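You operate a simulated robot arm through the tools that you are given. There is no shell and no other tool.

The job below is to be done with a simulated two-armed robot. You get a single attempt, and the scene is never put back.

JOB
Switch the string of lights off and wind it right in.
Fine: lock the reel again.

The check looks at the end state, three seconds after you hand in, the way a careful person would. Anything else that was tipped, shoved, dropped, spilled or broken makes it a failure.

ROBOT AND FRAMES
Two 7-joint arms with fingered hands on one trunk that stands fixed in place. Base frame: the origin is at the foot of the trunk, x ahead of it, y to its left, z up. Units: mm, rad, N and s.
The left shoulder is at [72, 157, 1209], the right one opposite. With the tool pointing down near the work surface each hand reaches from about 440 to 860 mm from the base axis, measured 20 degrees to its own side. Payload 4 kg a hand.
The TCP of each hand is the grasp point between the finger pads, 30 mm short of the fingertips. In the tool frame z runs along the fingers and y along their closing line. The gripper opens to 104 mm; its body begins 35 mm behind the TCP. The gripper is a hand of 3 fingers: y runs from the thumb to the fingers, the wrist lies at [-15, -104, -178] in the tool frame, and closing takes about 1.5 s.
Orientation is that of the tool frame in the base frame, as a unit quaternion [x, y, z, w]. With the fingers straight down and the wrist toward the robot, the tool's x, y and z point along [0, 1, 0], [1, 0, 0] and [0, 0, -1] of the base frame.

CONTROLS
- The arms move only by the tool drive_tool. It takes "left_plan", "right_plan" or both (then of equal length, played together; a hand with none holds still); each is text: rows parted by semicolons, each of 6 numbers parted by spaces: the shift along the base's x, y, z in mm, then the turn, a rotation vector about the base's x, y, z in rad. In form: dx dy dz wx wy wz; .... A call has 1 to 20 rows; each row shifts and turns the commanded pose from where the row before left it. "left_grip" and "right_grip" are, for a hand that has rows, the closure in counts, from 0 (fully open) to 255 (shut), set as the call begins (left out, the last holds). A row lasts 0.2 s, in which the tool goes at most 50 mm and 0.15 rad; a call with a longer step from one row to the next is refused whole, and so is a gripper value outside its range. A pose out of reach is approached as far as the arm can. The call stops where the force on the tool passes 90 N (or 10 N more than at its start, if that is more) or the arm is blocked; 0.2 s more then pass. Each finger travels about 153 mm/s and halts on what it meets, pressing with about 34 N; the grip force reading is that of the motor and also rises with nothing between the fingers. The clock runs only during rows and for 0.2 s after the last one: add rows that do not move to give the fingers time. It gives the time, the measured TCP pose, the force on the tool (base axes), the opening and the grip force at its end, in the units of the frame above (readings bear some noise), with the torque about the TCP (base axes, N m) and any sound that the robot's microphone picked up.
- Cameras (640 x 400 px; columns grow to the right, rows downward): "scene" is now at [136.6, 44, 1455.5]; the picture's right is [0.45, -0.89, 0.00], its down [-0.36, -0.18, -0.92] and it looks along [0.82, 0.41, -0.40] (base axes); focal length 312 px, centre (320, 200). "left" rides on the left gripper at [-64, -94, -117] in its tool frame; the picture's right is [-0.72, -0.33, 0.61], its down [0.64, -0.65, 0.40] and it looks along [0.27, 0.68, 0.68] (tool axes); focal length 238 px, centre (320, 200). "right" rides on the right gripper at [64, -94, -117] in its tool frame; the picture's right is [-0.72, 0.33, -0.61], its down [-0.64, -0.65, 0.40] and it looks along [-0.27, 0.68, 0.68] (tool axes); focal length 238 px, centre (320, 200). There is no depth. A picture from a camera that has moved, and an enlarged one, comes with that camera's place and axes in the base frame and with its lens.
- capture(camera): a new picture of that camera. It takes no simulated time.
- slide_trunk(by): slides the trunk up (or, below 0, down) by that many mm; the arms and the scene camera ride with it, the base frame stays. It gives what a move gives, with no picture.
- set_fingers(index, middle, thumb_bend, thumb_turn, hand): sets how far each is bent, from 0 (flat) to 100 (curled in); at 30 the hand is open as for a grip, at 70 the pads meet at the TCP. One left out holds its place. A second passes; each finger stops where it meets its share of the squeeze, and holds until it gets a number again. A gripper value or a shape takes the hand back. It gives what a move gives, with no picture; readings hold the bend of each and the force on the fingers (four entries, about 0 where the hand has none), thumb and palm. thumb_turn goes from beside the hand (0) to across from the fingers (100), as for a grip.
- grasp_type(shape, hand): the hand has 3 fingers and takes this shape, open, in about a second: jaw (thumb against the fingers, like two jaws); tri (thumb and two fingers); tip (a fingertip pinch); poke (one finger out to press); point (the index stretched); flat (the hand flat); cup (the hand cupped); fist (a fist). The gripper value then closes the fingers along that shape, each until it touches; the sizes above hold for jaw. It gives what a move gives, with no picture.
- aim_head(pan, tilt): turns the head with the scene camera to pan (to the left, within 1.501 rad either way) and tilt (down, from -0.506 to 1.204), counted from straight ahead of the robot. It gives what a move gives.
- inspect(camera, box): a new picture of the part [left, top, right, bottom] of that camera's present view, enlarged. It takes no simulated time.
- sign_off(): hands the job in; it is judged then, once.

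Nothing tells you positions but the pictures and the camera data. Unless the task says otherwise, let go and move clear before handing in.

The tools are called after "Emit:" by a JSON object that holds its "method" and its "body". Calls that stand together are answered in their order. drive_tool: Moves the arms, as the interface text tells. Its arguments: {"type":"object","properties":{"left_plan":{"type":"string"},"left_grip":{"type":"number"},"right_plan":{"type":"string"},"right_grip":{"type":"number"}},"required":[]} The other tools are called the same way: slide_trunk (by) moves the trunk up or down; grasp_type (shape, hand) gives the hand a shape; set_fingers (index, middle, thumb_bend, thumb_turn, hand) moves the fingers one by one; aim_head (pan, tilt) turns the head that bears the scene camera; capture (camera) takes a picture; inspect (camera, box) takes an enlarged picture of a part of a camera's view; sign_off () hands the job in.

At the start:

```text
time_s: 0.0
left_tool_pos: [297.5, 462.0, 1229.3]
left_tcp_rot: [0.707, 0.707, -0.001, 0.0]
left_force: [0.8, 0.1, -0.1]
left_torque: [0.02, -0.02, 0.0]
left_grip_width: 103.7
left_gripper_force: 0.0
left_shape: jaw
left_bend: [30.0, 30.0, 30.0, 98.0]
left_finger forces: [0.0, 0.1, 0.0, 0.0, 0.0, 0.0]
right_tool_pos: [611.8, 11.5, 1270.5]
right_tcp_rot: [0.706, 0.708, -0.002, 0.0]
right_force: [-1.0, -0.5, 0.3]
right_torque: [0.0, 0.0, 0.0]
right_grip_width: 103.3
right_gripper_force: 0.2
right_shape: jaw
right_bend: [30.0, 30.0, 30.0, 98.0]
right_finger forces: [0.0, 0.1, 0.0, 0.0, 0.0, 0.1]
trunk travel left (down, up): [-625.0, 315.0]
head pan, tilt (commanded): [0.464, 0.41]
```

scene: 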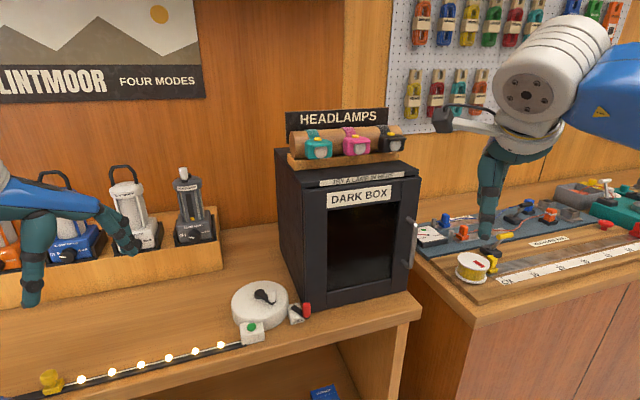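
right: 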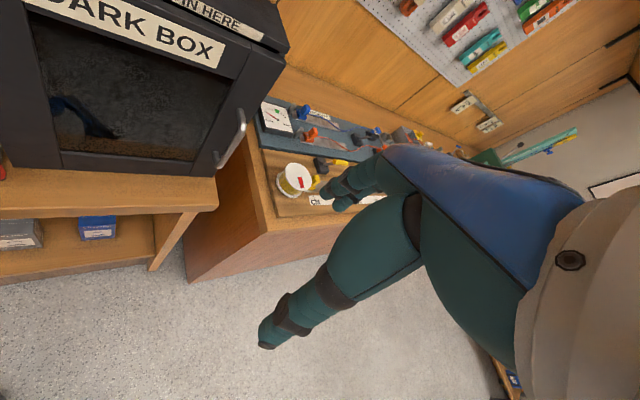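
left: 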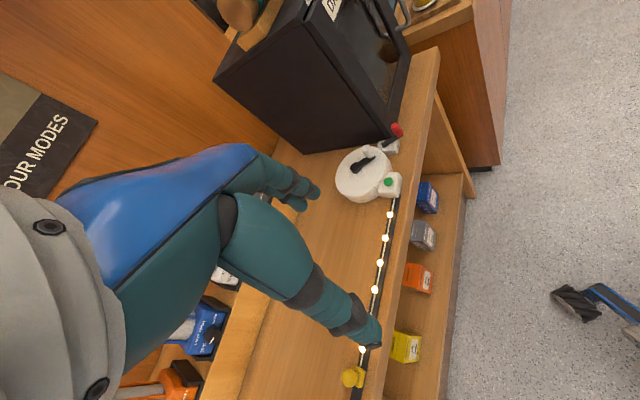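

I see a white reel with a black crank, a green button and a red-tipped lever near the dark box, and a lit string running left along the counter's front edge to a yellow end piece. I'll look closer before moving anything.

Emit:
{"method": "inspect", "body": {"camera": "scene", "box": [200, 260, 340, 360]}}

Emit:
{"method": "inspect", "body": {"camera": "left", "box": [310, 110, 430, 210]}}

Emit:
{"method": "inspect", "body": {"camera": "scene", "box": [20, 320, 260, 400]}}

```text
4.00 times, centred on (270, 310) of scene
camera zoom: at [136.6, 44.0, 1455.5], right [0.45, -0.89, 0.0], down [-0.36, -0.18, -0.92], along [0.82, 0.41, -0.4], focal length 1248 px, centre (520, -240)
```

zoom: 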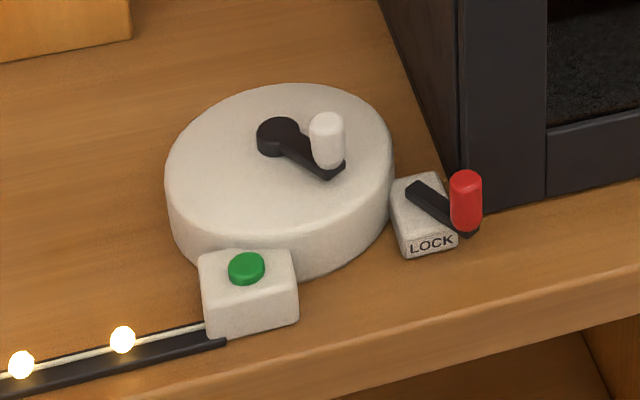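

```text
4.00 times, centred on (370, 160) of left
camera zoom: at [202.2, 399.3, 1346.7], right [-0.33, -0.72, -0.61], down [-0.65, 0.64, -0.4], along [0.68, 0.27, -0.68], focal length 953 px, centre (120, 360)
```

zoom: 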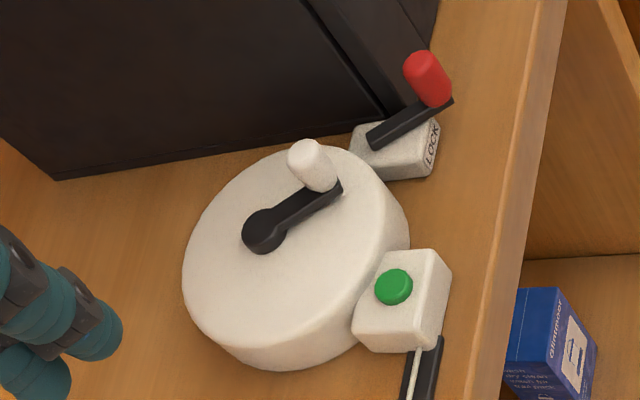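

```text
2.67 times, centred on (140, 360) of scene
camera zoom: at [136.6, 44.0, 1455.5], right [0.45, -0.89, 0.0], down [-0.36, -0.18, -0.92], along [0.82, 0.41, -0.4], focal length 832 px, centre (800, -227)
```

zoom: 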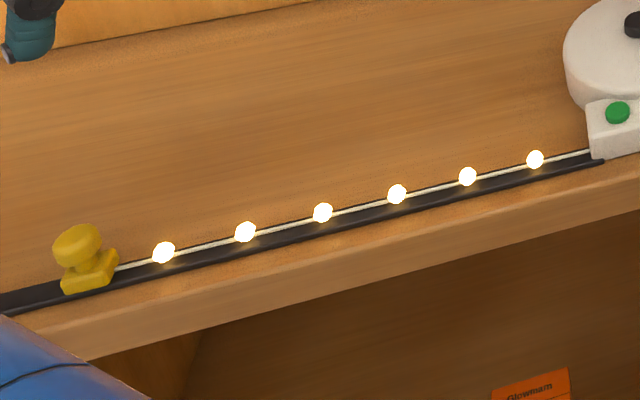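

The reel's crank hub looks to be near (606, 441, 945), the green button near (527, 406, 929), and the red lock lever near (613, 316, 957). The string runs at about 45° to a yellow end near (270, 678). I'll aim the head at them and zoom in further.

Emit:
{"method": "aim_head", "body": {"pan": 0.75, "tilt": 0.75}}

```text
time_s: 0.8
left_tool_pos: [295.3, 461.0, 1228.8]
left_tcp_rot: [0.708, 0.706, 0.0, 0.001]
left_force: [0.3, 0.0, 1.1]
left_torque: [0.01, -0.01, 0.0]
left_grip_width: 103.8
left_gripper_force: 0.1
left_shape: jaw
left_bend: [30.0, 30.0, 30.0, 98.0]
left_finger forces: [0.0, 0.0, 0.0, 0.1, 0.1, 0.0]
right_tool_pos: [609.8, 10.2, 1272.7]
right_tcp_rot: [0.706, 0.708, 0.0, 0.0]
right_force: [0.5, -0.2, -0.5]
right_torque: [-0.01, -0.02, -0.01]
right_grip_width: 103.6
right_gripper_force: 0.1
right_shape: jaw
right_bend: [30.0, 30.0, 30.0, 98.0]
right_finger forces: [0.1, 0.0, 0.0, 0.1, 0.0, 0.1]
trunk travel left (down, up): [-625.0, 315.0]
head pan, tilt (commanded): [0.75, 0.75]
```

The head is now aimed at the reel area. I'll take a full picture and find the parts in it.

Emit:
{"method": "capture", "body": {"camera": "scene"}}

Emit:
{"method": "inspect", "body": {"camera": "scene", "box": [270, 160, 370, 230]}}

```text
taken
camera scene: at [114.5, 59.0, 1425.4], right [0.68, -0.73, 0.0], down [-0.5, -0.47, -0.73], along [0.53, 0.5, -0.68], focal length 312 px, centre (320, 200)
```

scene: 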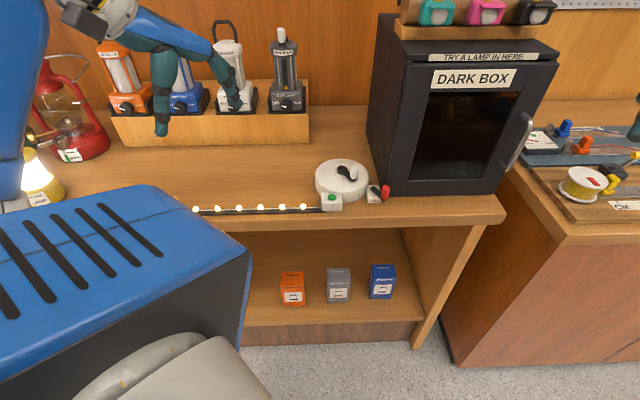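

```text
5.71 times, centred on (320, 195) of scene
camera zoom: at [114.5, 59.0, 1425.4], right [0.68, -0.73, 0.0], down [-0.5, -0.47, -0.73], along [0.53, 0.5, -0.68], focal length 1783 px, centre (320, 229)
```

zoom: 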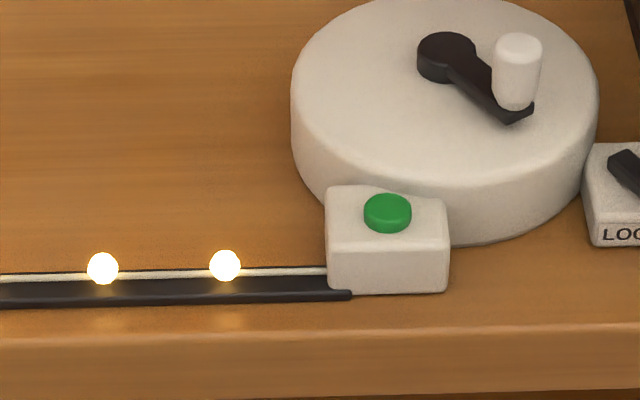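

The view is now square to the counter. I'll zoom in on the crank, the lock and the button.

Emit:
{"method": "inspect", "body": {"camera": "scene", "box": [360, 175, 400, 205]}}

Emit:
{"method": "inspect", "body": {"camera": "scene", "box": [310, 155, 374, 215]}}

Emit:
{"method": "inspect", "body": {"camera": "left", "box": [340, 110, 420, 210]}}

Emit:
{"method": "inspect", "body": {"camera": "left", "box": [300, 300, 440, 400]}}

```text
13.33 times, centred on (380, 190) of scene
camera zoom: at [114.5, 59.0, 1425.4], right [0.68, -0.73, 0.0], down [-0.5, -0.47, -0.73], along [0.53, 0.5, -0.68], focal length 4160 px, centre (-480, 333)
```

zoom: 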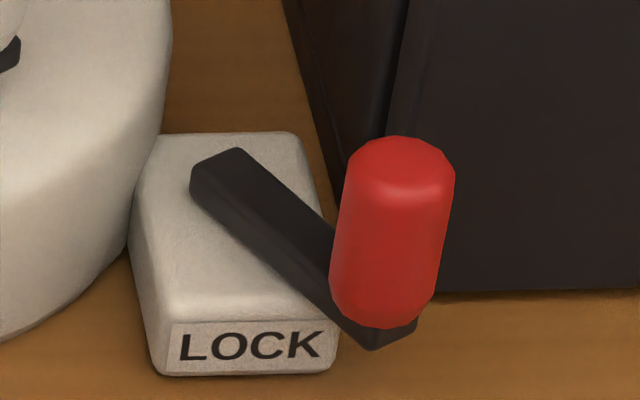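

```text
6.67 times, centred on (342, 185) of scene
camera zoom: at [114.5, 59.0, 1425.4], right [0.68, -0.73, 0.0], down [-0.5, -0.47, -0.73], along [0.53, 0.5, -0.68], focal length 2080 px, centre (173, 300)
```

zoom: 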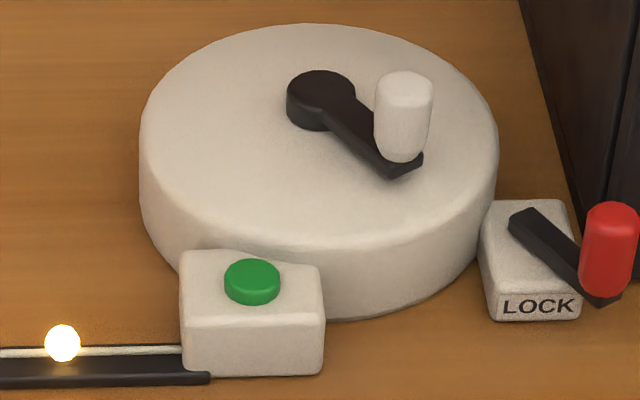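

```text
4.00 times, centred on (380, 160) of left
camera zoom: at [201.0, 398.3, 1347.2], right [-0.33, -0.72, -0.61], down [-0.65, 0.64, -0.4], along [0.68, 0.27, -0.68], focal length 953 px, centre (80, 360)
```

zoom: 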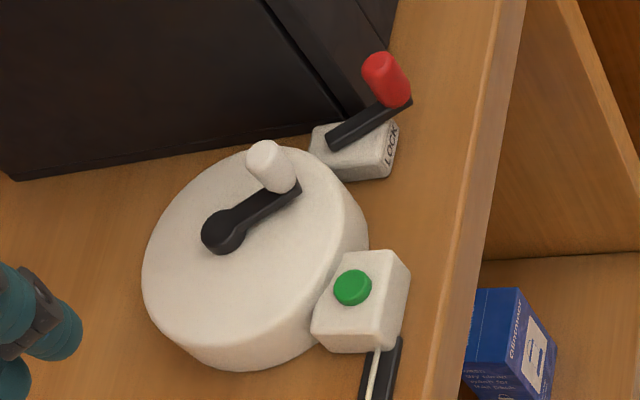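

```text
4.00 times, centred on (370, 350) of left
camera zoom: at [201.0, 398.3, 1347.2], right [-0.33, -0.72, -0.61], down [-0.65, 0.64, -0.4], along [0.68, 0.27, -0.68], focal length 953 px, centre (120, -400)
```

zoom: 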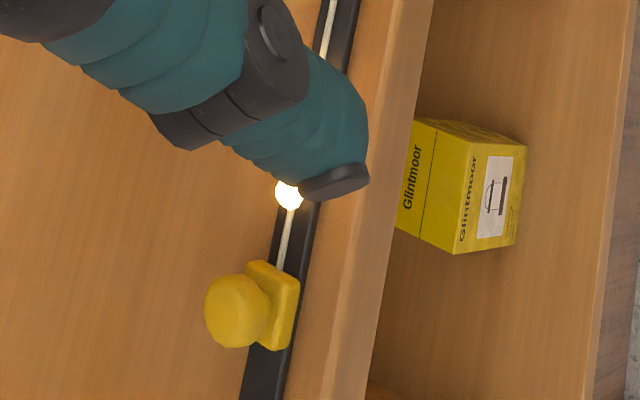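

The hub, knob, lock lever and button now agree between the two views to within about 10 mm, with height the least certain. I'll put the left hand in the poke shape where it is now, well clear, to see where the fingertip sits.

Emit:
{"method": "grasp_type", "body": {"hand": "left", "shape": "poke"}}

Emit:
{"method": "capture", "body": {"camera": "left"}}

```text
time_s: 1.7
left_tool_pos: [295.5, 461.3, 1230.5]
left_tcp_rot: [0.707, 0.707, 0.0, 0.0]
left_force: [0.1, -0.4, 0.4]
left_torque: [-0.02, -0.01, 0.0]
left_grip_width: 0.0
left_gripper_force: 0.0
left_shape: poke
left_bend: [70.0, 70.0, 100.0, 100.0]
left_finger forces: [0.0, 0.1, 0.0, 0.1, 0.0, 0.0]
right_tool_pos: [610.3, 9.4, 1271.9]
right_tcp_rot: [0.706, 0.709, 0.0, 0.0]
right_force: [0.2, 0.9, 0.5]
right_torque: [0.0, 0.0, 0.0]
right_grip_width: 103.7
right_gripper_force: 0.0
right_shape: jaw
right_bend: [30.0, 30.0, 30.0, 98.0]
right_finger forces: [0.0, 0.0, 0.1, 0.0, 0.0, 0.0]
trunk travel left (down, up): [-625.0, 315.0]
head pan, tilt (commanded): [0.75, 0.75]
```

```text
taken
camera left: at [201.1, 398.2, 1347.1], right [-0.33, -0.72, -0.61], down [-0.65, 0.64, -0.4], along [0.68, 0.27, -0.68], focal length 238 px, centre (320, 200)
```

left: 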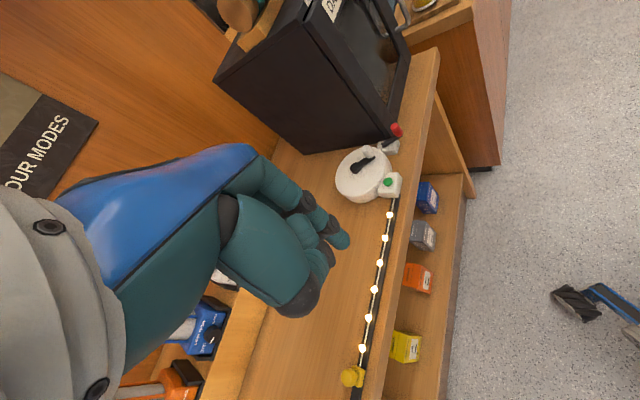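

The poke shape bends both fingers to the grasp line and tucks the thumb. I'll zoom in on the fingertips to see where they end.

Emit:
{"method": "inspect", "body": {"camera": "left", "box": [230, 150, 390, 330]}}

Emit:
{"method": "set_fingers", "body": {"hand": "left", "index": 60, "middle": 100, "thumb_bend": 100, "thumb_turn": 100}}

Emit:
{"method": "inspect", "body": {"camera": "left", "box": [230, 150, 390, 330]}}

```text
2.22 times, centred on (310, 240) of left
camera zoom: at [201.1, 398.2, 1347.1], right [-0.33, -0.72, -0.61], down [-0.65, 0.64, -0.4], along [0.68, 0.27, -0.68], focal length 530 px, centre (342, 111)
```

zoom: 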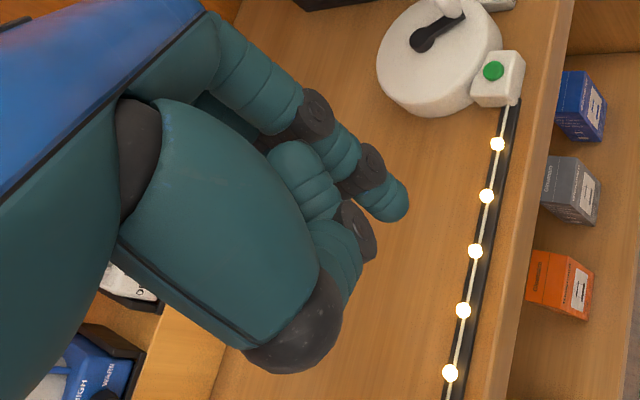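

```text
time_s: 2.7
left_tool_pos: [296.0, 460.1, 1230.1]
left_tcp_rot: [0.707, 0.707, 0.0, 0.0]
left_force: [0.2, 0.1, -0.3]
left_torque: [-0.04, 0.04, -0.02]
left_grip_width: 21.7
left_gripper_force: 0.1
left_shape: fingers
left_bend: [41.0, 100.0, 100.0, 100.0]
left_finger forces: [0.0, 0.1, 0.0, 0.0, 0.0, 0.0]
right_tool_pos: [611.2, 10.6, 1272.1]
right_tcp_rot: [0.707, 0.708, 0.0, 0.001]
right_force: [0.1, -0.7, -0.2]
right_torque: [0.01, -0.01, -0.01]
right_grip_width: 103.9
right_gripper_force: 0.1
right_shape: jaw
right_bend: [30.0, 30.0, 30.0, 98.0]
right_finger forces: [0.0, 0.1, 0.0, 0.0, 0.0, 0.0]
trunk travel left (down, up): [-625.0, 315.0]
head pan, tilt (commanded): [0.75, 0.75]
```

```text
2.22 times, centred on (310, 240) of left
camera zoom: at [201.1, 398.2, 1347.1], right [-0.33, -0.72, -0.61], down [-0.65, 0.64, -0.4], along [0.68, 0.27, -0.68], focal length 530 px, centre (342, 111)
```

zoom: 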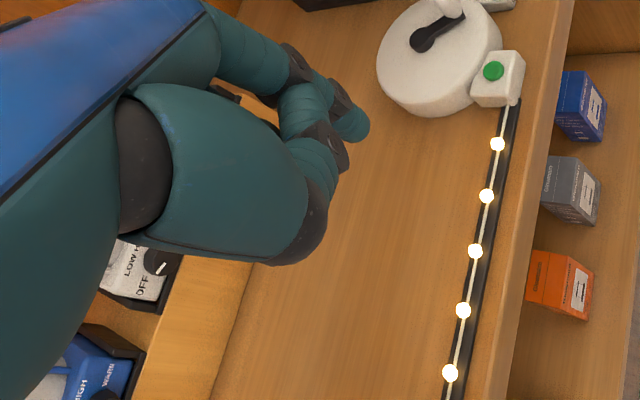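

The tucked thumb held the index finger at 41, so that custom pose isn't useful. I'll go back to poke and look at the hand from the head camera.

Emit:
{"method": "grasp_type", "body": {"hand": "left", "shape": "poke"}}

Emit:
{"method": "inspect", "body": {"camera": "scene", "box": [60, 0, 300, 150]}}

Emit:
{"method": "inspect", "body": {"camera": "left", "box": [270, 180, 370, 270]}}

```text
time_s: 3.6
left_tool_pos: [296.4, 461.1, 1230.0]
left_tcp_rot: [0.707, 0.707, 0.001, 0.0]
left_force: [0.5, -0.6, -0.2]
left_torque: [0.01, 0.02, -0.01]
left_grip_width: 0.0
left_gripper_force: 0.0
left_shape: poke
left_bend: [70.0, 70.0, 100.0, 100.0]
left_finger forces: [0.0, 0.0, 0.0, 0.0, 0.1, 0.1]
right_tool_pos: [610.0, 10.0, 1273.2]
right_tcp_rot: [0.706, 0.708, 0.0, 0.0]
right_force: [0.2, -0.1, -0.5]
right_torque: [0.01, 0.01, 0.02]
right_grip_width: 103.5
right_gripper_force: 0.0
right_shape: jaw
right_bend: [30.0, 30.0, 30.0, 98.0]
right_finger forces: [0.0, 0.0, 0.1, 0.0, 0.0, 0.0]
trunk travel left (down, up): [-625.0, 315.0]
head pan, tilt (commanded): [0.75, 0.75]
```

```text
2.67 times, centred on (180, 75) of scene
camera zoom: at [114.4, 59.0, 1425.3], right [0.68, -0.73, 0.0], down [-0.5, -0.47, -0.73], along [0.53, 0.5, -0.68], focal length 832 px, centre (693, 533)
```

zoom: 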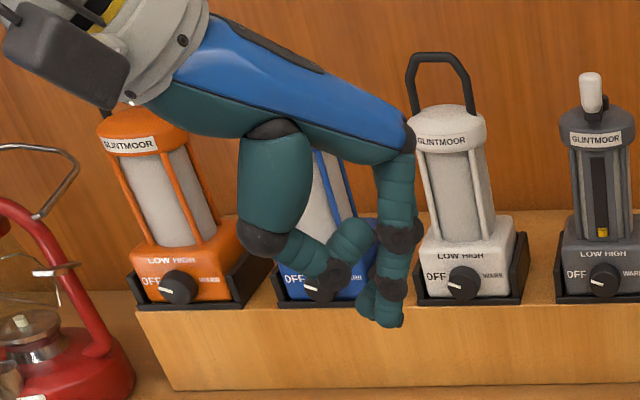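

```text
4.44 times, centred on (320, 225) of left
camera zoom: at [201.1, 398.2, 1347.1], right [-0.33, -0.72, -0.61], down [-0.65, 0.64, -0.4], along [0.68, 0.27, -0.68], focal length 1059 px, centre (320, 89)
```

zoom: 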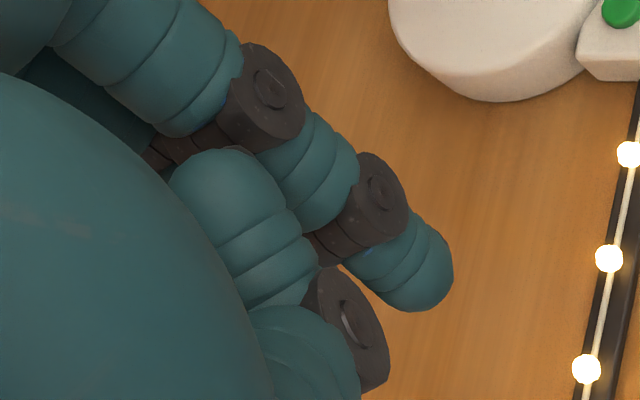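

In poke, two fingertips sit side by side about 30 mm beyond the TCP and roughly ±10 mm across it. I'll turn the left hand square to the counter and hover over the green button to refine its position.

Emit:
{"method": "drive_tool", "body": {"left_plan": "34 -11 -20 0 0 0.15; 34 -11 -20 0 0 0.15; 34 -11 -20 0 0 0.15; 34 -11 -20 0 0 0.15; 34 -11 -20 0 0 0.15; 34 -10 -20 0 0 0; 0 0 0 0 0 0"}}

Emit:
{"method": "capture", "body": {"camera": "left"}}

Emit:
{"method": "capture", "body": {"camera": "scene"}}

```text
time_s: 5.2
left_tool_pos: [500.8, 398.6, 1108.9]
left_tcp_rot: [0.398, 0.917, 0.001, 0.0]
left_force: [0.2, -0.5, -0.3]
left_torque: [-0.02, -0.02, 0.02]
left_grip_width: 0.0
left_gripper_force: 0.1
left_shape: poke
left_bend: [70.0, 70.0, 100.0, 100.0]
left_finger forces: [0.0, 0.0, 0.1, 0.1, 0.0, 0.0]
right_tool_pos: [612.1, 12.6, 1272.3]
right_tcp_rot: [0.706, 0.708, 0.0, 0.0]
right_force: [0.3, -0.6, 0.0]
right_torque: [-0.03, -0.04, 0.0]
right_grip_width: 103.6
right_gripper_force: 0.0
right_shape: jaw
right_bend: [30.0, 30.0, 30.0, 98.0]
right_finger forces: [0.0, 0.0, 0.0, 0.0, 0.1, 0.1]
trunk travel left (down, up): [-625.0, 315.0]
head pan, tilt (commanded): [0.75, 0.75]
```

```text
taken
camera left: at [474.4, 289.1, 1225.8], right [0.25, -0.75, -0.61], down [-0.91, 0.02, -0.4], along [0.32, 0.66, -0.68], focal length 238 px, centre (320, 200)
```

left: 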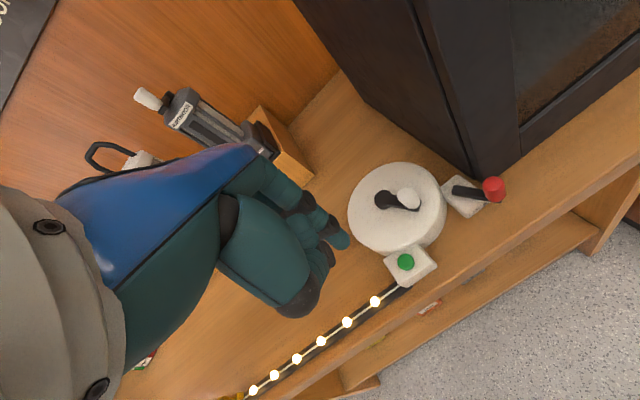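

```text
taken
camera scene: at [115.8, 60.9, 1425.2], right [0.68, -0.73, 0.0], down [-0.5, -0.47, -0.73], along [0.53, 0.5, -0.69], focal length 312 px, centre (320, 200)
```

scene: 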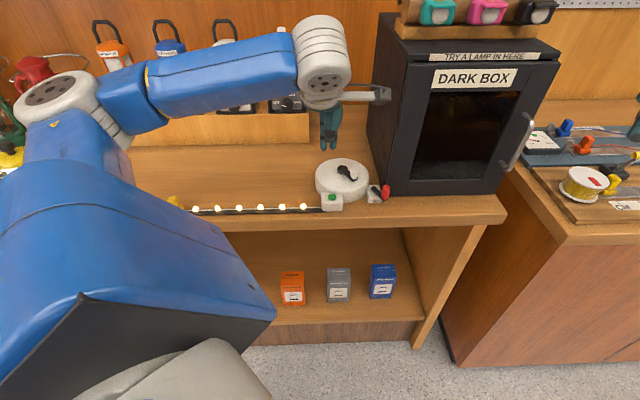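

The hand is above and left of the reel, and the reel is clearly in the left camera's view. I'll zoom in to refine positions from here.

Emit:
{"method": "inspect", "body": {"camera": "left", "box": [330, 150, 520, 290]}}

Emit:
{"method": "inspect", "body": {"camera": "scene", "box": [305, 90, 405, 215]}}

```text
2.86 times, centred on (425, 220) of left
camera zoom: at [474.4, 289.1, 1225.8], right [0.25, -0.75, -0.61], down [-0.91, 0.02, -0.4], along [0.32, 0.66, -0.68], focal length 681 px, centre (20, 143)
```

zoom: 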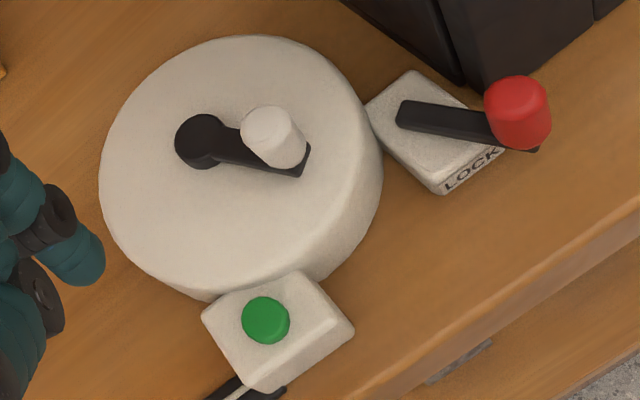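

```text
3.20 times, centred on (355, 152) of scene
camera zoom: at [115.8, 60.9, 1425.2], right [0.68, -0.73, 0.0], down [-0.5, -0.47, -0.73], along [0.53, 0.5, -0.69], focal length 998 px, centre (208, 352)
```

zoom: 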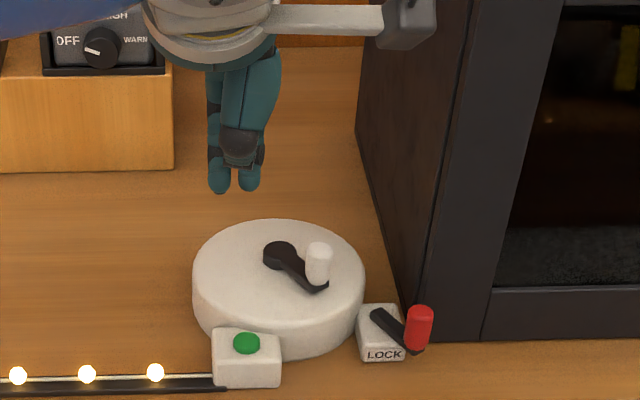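

Both views now agree: the button top is near (523, 406, 930), the crank knob top near (588, 393, 986), the hub near (603, 440), and the red lever knob near (608, 316, 957). I'll tilt the hand slightly so one fingertip leads, lower it above the button, and check.

Emit:
{"method": "drive_tool", "body": {"left_plan": "7 3.4 -36 0.073 0.068 0; 7 3.4 -36 0.073 0.068 0; 5.6 3.4 -36 0 0 0; 0 0 -20 0 0 0; 0 0 0 0 0 0"}}

Emit:
{"method": "capture", "body": {"camera": "left"}}

Emit:
{"method": "inspect", "body": {"camera": "scene", "box": [290, 130, 390, 215]}}

```text
time_s: 6.4
left_tool_pos: [519.1, 404.3, 981.8]
left_tcp_rot: [0.397, 0.912, 0.04, -0.092]
left_force: [-0.5, -0.8, 0.1]
left_torque: [-0.02, 0.01, -0.01]
left_grip_width: 0.2
left_gripper_force: 0.1
left_shape: poke
left_bend: [70.0, 70.0, 100.0, 100.0]
left_finger forces: [0.0, 0.1, 0.0, 0.1, 0.0, 0.0]
right_tool_pos: [611.8, 8.4, 1271.3]
right_tcp_rot: [0.706, 0.708, -0.001, -0.001]
right_force: [0.7, 0.1, -0.3]
right_torque: [0.03, -0.03, 0.0]
right_grip_width: 103.4
right_gripper_force: 0.1
right_shape: jaw
right_bend: [30.0, 30.0, 30.0, 98.0]
right_finger forces: [0.0, 0.1, 0.0, 0.0, 0.1, 0.0]
trunk travel left (down, up): [-625.0, 315.0]
head pan, tilt (commanded): [0.75, 0.75]
```

```text
taken
camera left: at [508.6, 278.5, 1083.6], right [0.16, -0.65, -0.74], down [-0.96, 0.07, -0.27], along [0.23, 0.76, -0.61], focal length 238 px, centre (320, 200)
```

left: 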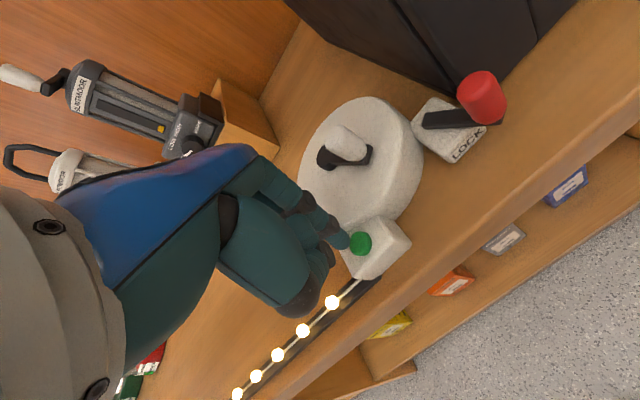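

```text
4.71 times, centred on (340, 172) of scene
camera zoom: at [116.4, 58.0, 1425.2], right [0.68, -0.73, 0.0], down [-0.5, -0.47, -0.73], along [0.53, 0.5, -0.68], focal length 1468 px, centre (226, 329)
```

zoom: 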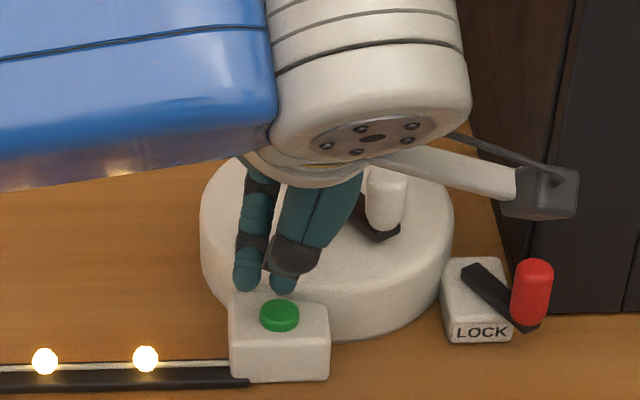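

The leading fingertip is about 20 mm straight above the button in both views. I'll lower it in small steps and watch the force and the lights.

Emit:
{"method": "drive_tool", "body": {"left_plan": "0 1 -8 0 0 0; 0 0 -6 0 0 0; 0 0 -2 0 0 0; 0 0 -2 0 0 0; 0 0 0 0 0 0"}}

Emit:
{"method": "inspect", "body": {"camera": "left", "box": [290, 180, 430, 310]}}

Emit:
{"method": "inspect", "body": {"camera": "scene", "box": [290, 130, 390, 215]}}

```text
time_s: 7.6
left_tool_pos: [519.3, 407.2, 964.5]
left_tcp_rot: [0.397, 0.912, 0.04, -0.091]
left_force: [0.1, -0.2, 2.1]
left_torque: [0.01, -0.02, 0.04]
left_grip_width: 0.1
left_gripper_force: 0.1
left_shape: poke
left_bend: [70.0, 70.0, 100.0, 100.0]
left_finger forces: [1.5, 0.1, 0.0, 0.1, 0.0, 0.0]
right_tool_pos: [609.4, 10.0, 1271.9]
right_tcp_rot: [0.707, 0.707, 0.0, -0.001]
right_force: [0.8, -0.8, 0.2]
right_torque: [0.02, -0.03, 0.02]
right_grip_width: 103.3
right_gripper_force: 0.0
right_shape: jaw
right_bend: [30.0, 30.0, 30.0, 98.0]
right_finger forces: [0.0, 0.0, 0.1, 0.1, 0.1, 0.1]
trunk travel left (down, up): [-625.0, 315.0]
head pan, tilt (commanded): [0.75, 0.75]
heard: click
```

```text
3.08 times, centred on (360, 245) of left
camera zoom: at [508.1, 281.0, 1066.2], right [0.16, -0.65, -0.74], down [-0.96, 0.07, -0.27], along [0.23, 0.76, -0.61], focal length 733 px, centre (197, 62)
```

zoom: 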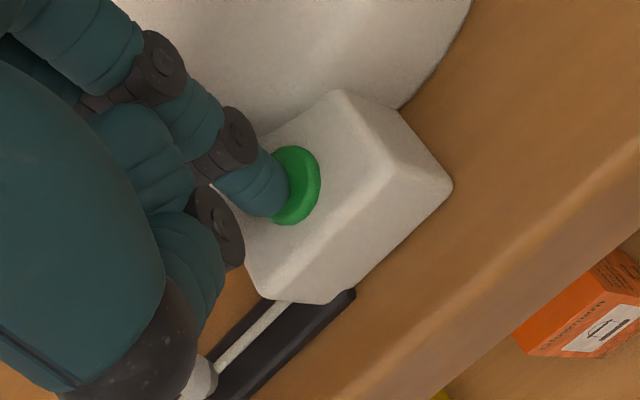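

```text
4.71 times, centred on (340, 172) of scene
camera zoom: at [115.2, 57.9, 1425.3], right [0.68, -0.73, 0.0], down [-0.5, -0.47, -0.73], along [0.53, 0.5, -0.68], focal length 1468 px, centre (226, 329)
```

zoom: 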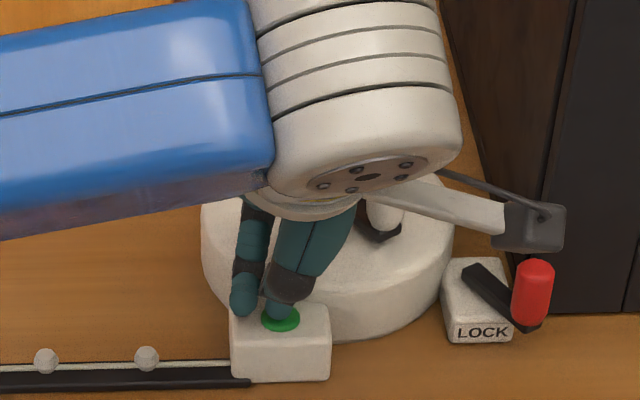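

There was a click and the bulbs went dark at about 2 N. I'll lift straight off and confirm they stay off.

Emit:
{"method": "drive_tool", "body": {"left_plan": "0 0 6 0 0 0; 0 0 20 0 0 0; 0 0 40 0 0 0; 0 0 40 0 0 0; -15 -15 30 0 0 0; 0 0 0 0 0 0"}}

Emit:
{"method": "capture", "body": {"camera": "left"}}

Emit:
{"method": "capture", "body": {"camera": "scene"}}

```text
time_s: 9.0
left_tool_pos: [505.3, 392.5, 1100.3]
left_tcp_rot: [0.397, 0.912, 0.039, -0.092]
left_force: [-0.5, 0.1, 0.4]
left_torque: [-0.02, 0.01, 0.01]
left_grip_width: 0.0
left_gripper_force: 0.1
left_shape: poke
left_bend: [70.0, 70.0, 100.0, 100.0]
left_finger forces: [0.0, 0.0, 0.0, 0.1, 0.0, 0.0]
right_tool_pos: [610.6, 9.6, 1271.5]
right_tcp_rot: [0.706, 0.708, 0.0, 0.001]
right_force: [0.0, 0.0, -0.6]
right_torque: [-0.01, -0.03, -0.02]
right_grip_width: 103.6
right_gripper_force: 0.1
right_shape: jaw
right_bend: [30.0, 30.0, 30.0, 98.0]
right_finger forces: [0.0, 0.1, 0.1, 0.1, 0.0, 0.0]
trunk travel left (down, up): [-625.0, 315.0]
head pan, tilt (commanded): [0.75, 0.75]
```

```text
taken
camera left: at [493.8, 265.4, 1202.5], right [0.16, -0.65, -0.74], down [-0.96, 0.07, -0.27], along [0.23, 0.76, -0.61], focal length 238 px, centre (320, 200)
```

left: 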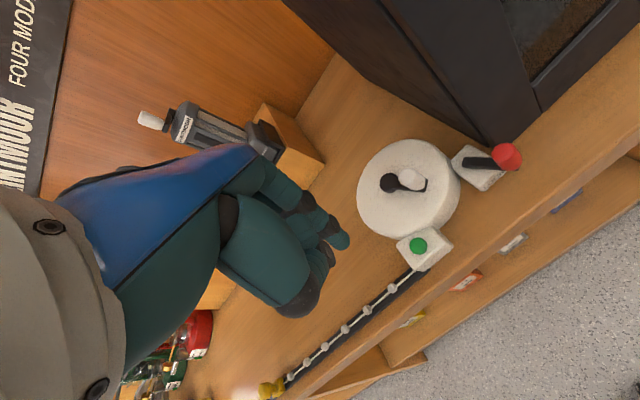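

```text
taken
camera scene: at [115.3, 57.8, 1425.3], right [0.68, -0.73, 0.0], down [-0.5, -0.47, -0.73], along [0.53, 0.5, -0.68], focal length 312 px, centre (320, 200)
```

scene: 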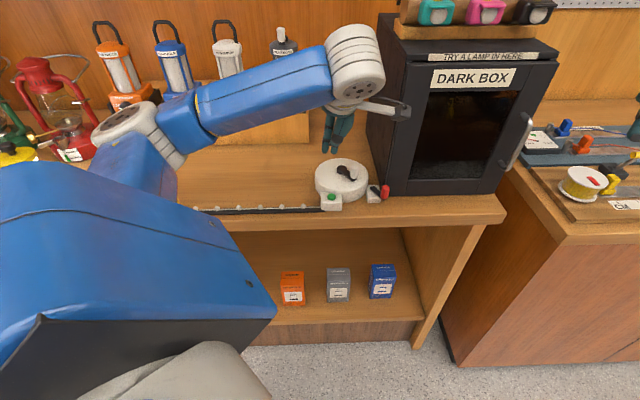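

The lights stay off. Next I'll find out whether the lever's current position is the locked one by trying the crank gently. I'll open the left hand and tilt it away from the dark box above the crank knob.

Emit:
{"method": "grasp_type", "body": {"hand": "left", "shape": "jaw"}}

Emit:
{"method": "drive_tool", "body": {"left_plan": "10 0 0 -0.0732 -0.0682 0; 10 0 0 -0.0732 -0.0682 0; 11 0 -5 0.0682 -0.0732 0; 11 0 -5 0.0682 -0.0732 0; 11 0 -5 0.0682 -0.0732 0; 11.5 0 -8 -0.0915 -0.0852 0; 11.5 0 -8 -0.0915 -0.0852 0; 0 0 0 0 0 0"}}

Emit:
{"method": "capture", "body": {"camera": "left"}}

Emit:
{"method": "capture", "body": {"camera": "scene"}}

```text
time_s: 9.9
left_tool_pos: [504.8, 391.0, 1100.6]
left_tcp_rot: [0.397, 0.912, 0.039, -0.093]
left_force: [-0.1, -0.3, -0.4]
left_torque: [0.02, -0.01, 0.04]
left_grip_width: 103.8
left_gripper_force: 0.0
left_shape: jaw
left_bend: [30.0, 30.0, 30.0, 98.0]
left_finger forces: [0.0, 0.0, 0.0, 0.1, 0.0, 0.1]
right_tool_pos: [611.0, 10.3, 1271.9]
right_tcp_rot: [0.706, 0.708, 0.0, 0.0]
right_force: [-0.6, -0.1, 0.1]
right_torque: [0.02, 0.0, -0.03]
right_grip_width: 103.6
right_gripper_force: 0.0
right_shape: jaw
right_bend: [30.0, 30.0, 30.0, 98.0]
right_finger forces: [0.1, 0.1, 0.0, 0.0, 0.0, 0.0]
trunk travel left (down, up): [-625.0, 315.0]
head pan, tilt (commanded): [0.75, 0.75]
```

```text
time_s: 11.7
left_tool_pos: [580.6, 392.5, 1066.9]
left_tcp_rot: [0.374, 0.907, 0.086, 0.173]
left_force: [0.4, -0.2, 0.2]
left_torque: [0.0, 0.0, 0.01]
left_grip_width: 103.9
left_gripper_force: 0.1
left_shape: jaw
left_bend: [30.0, 30.0, 30.0, 98.0]
left_finger forces: [0.0, 0.0, 0.1, 0.1, 0.1, 0.0]
right_tool_pos: [610.8, 10.1, 1272.8]
right_tcp_rot: [0.707, 0.708, 0.0, 0.001]
right_force: [-0.1, -0.1, -0.8]
right_torque: [0.0, -0.01, -0.01]
right_grip_width: 103.6
right_gripper_force: 0.2
right_shape: jaw
right_bend: [30.0, 30.0, 30.0, 98.0]
right_finger forces: [0.1, 0.1, 0.0, 0.0, 0.0, 0.1]
trunk travel left (down, up): [-625.0, 315.0]
head pan, tilt (commanded): [0.75, 0.75]
```

```text
taken
camera left: at [517.4, 279.1, 1164.7], right [0.5, -0.72, -0.48], down [-0.69, 0.0, -0.72], along [0.52, 0.69, -0.5], focal length 238 px, centre (320, 200)
```

left: 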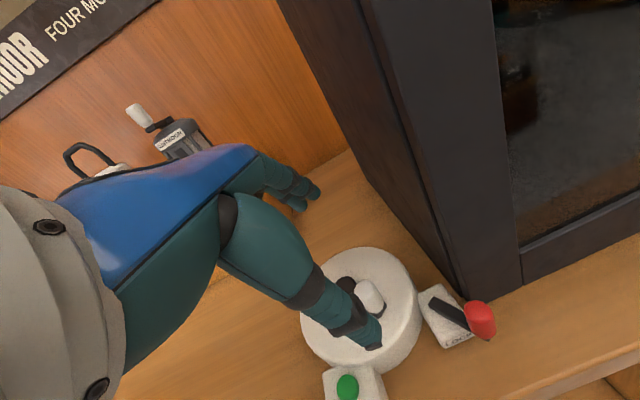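

```text
taken
camera scene: at [115.6, 58.3, 1425.3], right [0.68, -0.73, 0.0], down [-0.5, -0.47, -0.73], along [0.53, 0.5, -0.68], focal length 312 px, centre (320, 200)
```

scene: 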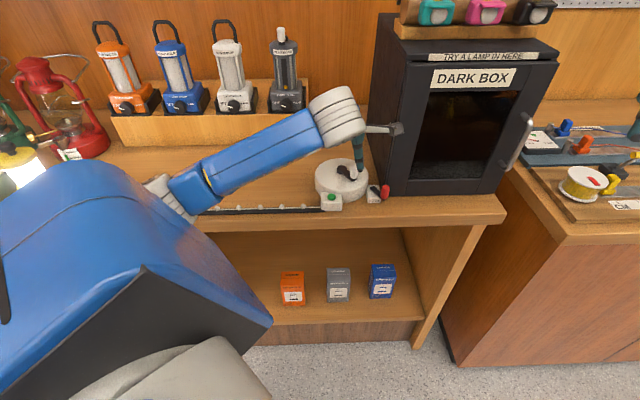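

The left hand is poised above the crank knob. I'll partly close it and lower it around the knob.

Emit:
{"method": "drive_tool", "body": {"left_plan": "0 0 0 0 0 0; 0 0 0 0 0 0; 0 0 0 0 0 0; 0 0 -20 0 0 0; 0 0 -20 0 0 0; 0 0 -15 0 0 0; 0 0 -10 0 0 0; 0 0 0 0 0 0", "left_grip": 110}}

Emit:
{"method": "capture", "body": {"camera": "left"}}

Emit:
{"method": "inspect", "body": {"camera": "scene", "box": [290, 110, 410, 215]}}

```text
time_s: 13.5
left_tool_pos: [581.9, 393.8, 1004.0]
left_tcp_rot: [0.374, 0.907, 0.087, 0.172]
left_force: [0.2, -0.5, -0.4]
left_torque: [0.02, 0.0, -0.02]
left_grip_width: 59.7
left_gripper_force: 0.0
left_shape: jaw
left_bend: [74.0, 42.0, 66.0, 100.0]
left_finger forces: [0.1, 0.0, 0.0, 0.0, 0.0, 0.0]
right_tool_pos: [610.9, 10.6, 1273.0]
right_tcp_rot: [0.707, 0.707, 0.0, 0.0]
right_force: [0.5, -0.1, 0.7]
right_torque: [0.0, -0.01, 0.0]
right_grip_width: 103.6
right_gripper_force: 0.0
right_shape: jaw
right_bend: [30.0, 30.0, 30.0, 98.0]
right_finger forces: [0.1, 0.1, 0.0, 0.0, 0.0, 0.1]
trunk travel left (down, up): [-625.0, 315.0]
head pan, tilt (commanded): [0.75, 0.75]
```

```text
taken
camera left: at [517.2, 278.9, 1101.5], right [0.49, -0.72, -0.48], down [-0.7, 0.01, -0.72], along [0.52, 0.69, -0.5], focal length 238 px, centre (320, 200)
```

left: 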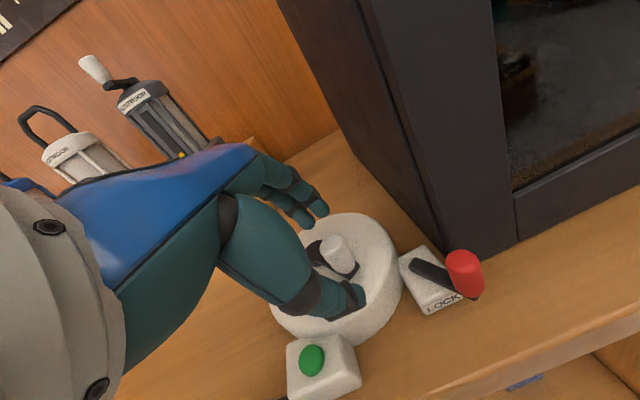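

```text
3.81 times, centred on (350, 162) of scene
camera zoom: at [115.4, 58.3, 1425.3], right [0.68, -0.73, 0.0], down [-0.5, -0.47, -0.73], along [0.53, 0.5, -0.68], focal length 1188 px, centre (206, 343)
```

zoom: 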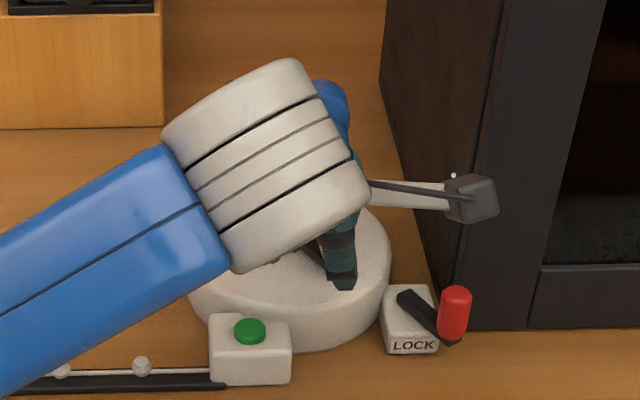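

The camera shows the knob between the thumb and fingers, but the bend readings are uneven. I'll zoom in to see how the fingers sit.

Emit:
{"method": "inspect", "body": {"camera": "left", "box": [220, 130, 420, 330]}}

```text
2.00 times, centred on (320, 230) of left
camera zoom: at [517.2, 278.9, 1101.5], right [0.49, -0.72, -0.48], down [-0.7, 0.01, -0.72], along [0.52, 0.69, -0.5], focal length 477 px, centre (320, 140)
```

zoom: 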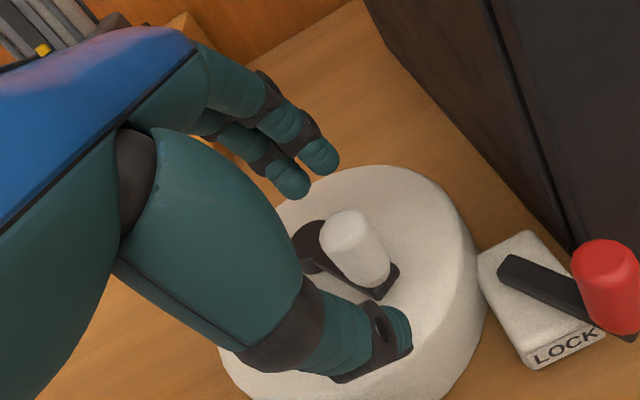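

The knob sits where I estimated, between thumb and fingers. I'll descend the last 15 mm and then close.

Emit:
{"method": "drive_tool", "body": {"left_plan": "0.5 0 -8 0 0 0; 0.5 0 -7 0 0 0; 0 0 0 0 0 0"}}

Emit:
{"method": "drive_tool", "body": {"left_plan": "0 0 0 0 0 0; 0 0 0 0 0 0; 0 0 0 0 0 0; 0 0 0 0 0 0; 0 0 0 0 0 0", "left_grip": 190}}

Emit:
{"method": "inspect", "body": {"camera": "left", "box": [220, 130, 420, 330]}}

```text
time_s: 14.3
left_tool_pos: [581.8, 391.8, 989.9]
left_tcp_rot: [0.374, 0.907, 0.086, 0.172]
left_force: [-1.1, -0.1, 0.4]
left_torque: [0.02, -0.02, 0.0]
left_grip_width: 59.6
left_gripper_force: 0.0
left_shape: jaw
left_bend: [74.0, 42.0, 66.0, 100.0]
left_finger forces: [0.0, 0.1, 0.0, 0.0, 0.1, 0.1]
right_tool_pos: [610.4, 10.4, 1272.2]
right_tcp_rot: [0.707, 0.707, 0.0, 0.0]
right_force: [-0.2, 0.3, -0.7]
right_torque: [0.0, -0.02, -0.02]
right_grip_width: 103.5
right_gripper_force: 0.1
right_shape: jaw
right_bend: [30.0, 30.0, 30.0, 98.0]
right_finger forces: [0.0, 0.1, 0.0, 0.0, 0.0, 0.0]
trunk travel left (down, up): [-625.0, 315.0]
head pan, tilt (commanded): [0.75, 0.75]
```

```text
time_s: 15.5
left_tool_pos: [581.7, 391.5, 989.3]
left_tcp_rot: [0.373, 0.908, 0.087, 0.171]
left_force: [-0.2, -0.2, 0.6]
left_torque: [0.0, 0.0, -0.04]
left_grip_width: 26.9
left_gripper_force: 0.1
left_shape: jaw
left_bend: [74.0, 56.0, 74.0, 100.0]
left_finger forces: [0.1, 0.0, 0.1, 0.0, 0.0, 0.1]
right_tool_pos: [610.5, 9.5, 1271.8]
right_tcp_rot: [0.707, 0.707, 0.0, -0.001]
right_force: [-0.3, 0.4, 0.1]
right_torque: [0.0, 0.02, 0.03]
right_grip_width: 103.7
right_gripper_force: 0.1
right_shape: jaw
right_bend: [30.0, 30.0, 30.0, 98.0]
right_finger forces: [0.0, 0.0, 0.1, 0.1, 0.0, 0.1]
trunk travel left (down, up): [-625.0, 315.0]
head pan, tilt (commanded): [0.75, 0.75]
```

```text
2.00 times, centred on (320, 230) of left
camera zoom: at [518.5, 278.0, 1086.4], right [0.49, -0.72, -0.48], down [-0.69, 0.01, -0.72], along [0.52, 0.69, -0.5], focal length 477 px, centre (320, 140)
```

zoom: 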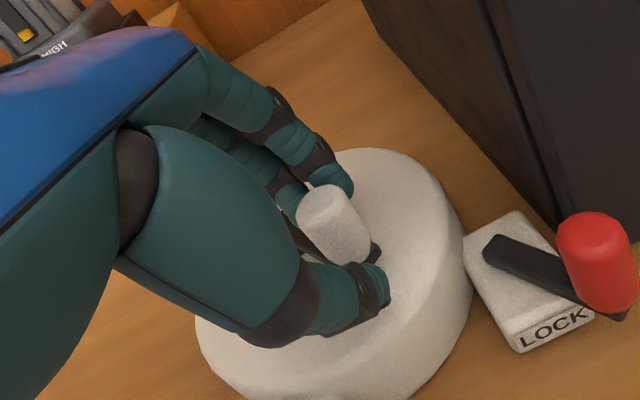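

The knob is surrounded with a few millimetres to spare. I'll close gently until it's held.

Emit:
{"method": "drive_tool", "body": {"left_plan": "0 0 0 0 0 0; 0 0 0 0 0 0; 0 0 0 0 0 0; 0 0 0 0 0 0", "left_grip": 225}}

Emit:
{"method": "inspect", "body": {"camera": "left", "box": [220, 130, 420, 330]}}

```text
time_s: 16.5
left_tool_pos: [581.9, 391.9, 989.3]
left_tcp_rot: [0.373, 0.908, 0.087, 0.171]
left_force: [0.1, -1.2, -2.3]
left_torque: [-0.14, 0.14, -0.02]
left_grip_width: 11.5
left_gripper_force: 34.2
left_shape: jaw
left_bend: [72.0, 65.0, 74.0, 100.0]
left_finger forces: [19.2, 10.0, 0.0, 0.0, 31.0, 0.1]
right_tool_pos: [610.8, 10.5, 1271.7]
right_tcp_rot: [0.707, 0.707, 0.0, 0.001]
right_force: [0.0, -0.1, -0.5]
right_torque: [0.0, 0.04, -0.03]
right_grip_width: 103.8
right_gripper_force: 0.0
right_shape: jaw
right_bend: [30.0, 30.0, 30.0, 98.0]
right_finger forces: [0.0, 0.1, 0.0, 0.0, 0.0, 0.0]
trunk travel left (down, up): [-625.0, 315.0]
head pan, tilt (commanded): [0.75, 0.75]
```

```text
2.00 times, centred on (320, 230) of left
camera zoom: at [518.6, 277.8, 1086.1], right [0.49, -0.72, -0.48], down [-0.7, 0.01, -0.72], along [0.52, 0.69, -0.5], focal length 477 px, centre (320, 140)
```

zoom: 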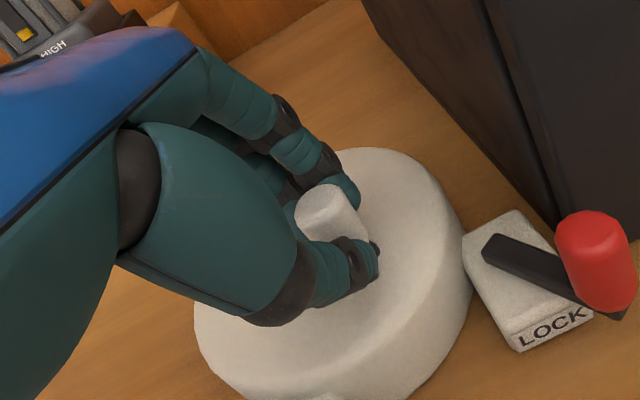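

The knob is held, with the fingers and thumb all reading contact. I'll nudge a few millimetres along the tangent each way to see whether the reel is locked.

Emit:
{"method": "drive_tool", "body": {"left_plan": "1.9 -0.6 0 0 0 0; 1.9 -0.6 0 0 0 0; 0 0 0 0 0 0"}}

Emit:
{"method": "drive_tool", "body": {"left_plan": "-3.8 1.2 0 0 0 0; -1.9 0.6 0 0 0 0; -1.9 0.6 0 0 0 0; 0 0 0 0 0 0"}}

Emit:
{"method": "drive_tool", "body": {"left_plan": "1.9 -0.6 0 0 0 0; 1.9 -0.6 0 0 0 0; 0 0 0 0 0 0"}}

```text
time_s: 17.3
left_tool_pos: [584.2, 390.6, 989.2]
left_tcp_rot: [0.374, 0.907, 0.087, 0.171]
left_force: [-6.7, 0.9, -3.0]
left_torque: [-0.07, 0.33, 0.05]
left_grip_width: 11.3
left_gripper_force: 34.4
left_shape: jaw
left_bend: [72.0, 65.0, 74.0, 100.0]
left_finger forces: [18.1, 12.1, 0.1, 0.1, 34.6, 0.1]
right_tool_pos: [609.1, 10.3, 1273.2]
right_tcp_rot: [0.707, 0.707, 0.0, -0.001]
right_force: [-0.3, 0.7, 0.0]
right_torque: [0.0, 0.03, -0.01]
right_grip_width: 103.7
right_gripper_force: 0.1
right_shape: jaw
right_bend: [30.0, 30.0, 30.0, 98.0]
right_finger forces: [0.1, 0.0, 0.0, 0.0, 0.1, 0.0]
trunk travel left (down, up): [-625.0, 315.0]
head pan, tilt (commanded): [0.75, 0.75]
```

```text
time_s: 18.3
left_tool_pos: [579.3, 391.6, 989.3]
left_tcp_rot: [0.374, 0.907, 0.087, 0.171]
left_force: [11.7, -2.6, -3.1]
left_torque: [-0.07, -0.11, -0.06]
left_grip_width: 10.9
left_gripper_force: 34.3
left_shape: jaw
left_bend: [72.0, 65.0, 74.0, 100.0]
left_finger forces: [25.5, 8.8, 0.0, 0.1, 27.9, 0.0]
right_tool_pos: [612.2, 9.2, 1270.4]
right_tcp_rot: [0.706, 0.708, -0.002, -0.001]
right_force: [-0.7, -0.3, 0.3]
right_torque: [-0.03, -0.01, 0.0]
right_grip_width: 103.6
right_gripper_force: 0.2
right_shape: jaw
right_bend: [30.0, 30.0, 30.0, 98.0]
right_finger forces: [0.0, 0.0, 0.0, 0.0, 0.1, 0.0]
trunk travel left (down, up): [-625.0, 315.0]
head pan, tilt (commanded): [0.75, 0.75]
```

```text
time_s: 19.1
left_tool_pos: [580.0, 392.0, 989.3]
left_tcp_rot: [0.373, 0.908, 0.086, 0.17]
left_force: [-3.2, -3.5, -3.5]
left_torque: [-0.14, 0.19, -0.01]
left_grip_width: 10.8
left_gripper_force: 33.9
left_shape: jaw
left_bend: [72.0, 65.0, 74.0, 100.0]
left_finger forces: [20.5, 11.7, 0.1, 0.1, 33.6, 0.0]
right_tool_pos: [610.0, 8.8, 1273.6]
right_tcp_rot: [0.706, 0.708, 0.0, 0.0]
right_force: [0.1, -0.1, 0.6]
right_torque: [-0.02, 0.0, 0.01]
right_grip_width: 103.4
right_gripper_force: 0.1
right_shape: jaw
right_bend: [30.0, 30.0, 30.0, 98.0]
right_finger forces: [0.0, 0.1, 0.1, 0.0, 0.0, 0.1]
trunk travel left (down, up): [-625.0, 315.0]
head pan, tilt (commanded): [0.75, 0.75]
```

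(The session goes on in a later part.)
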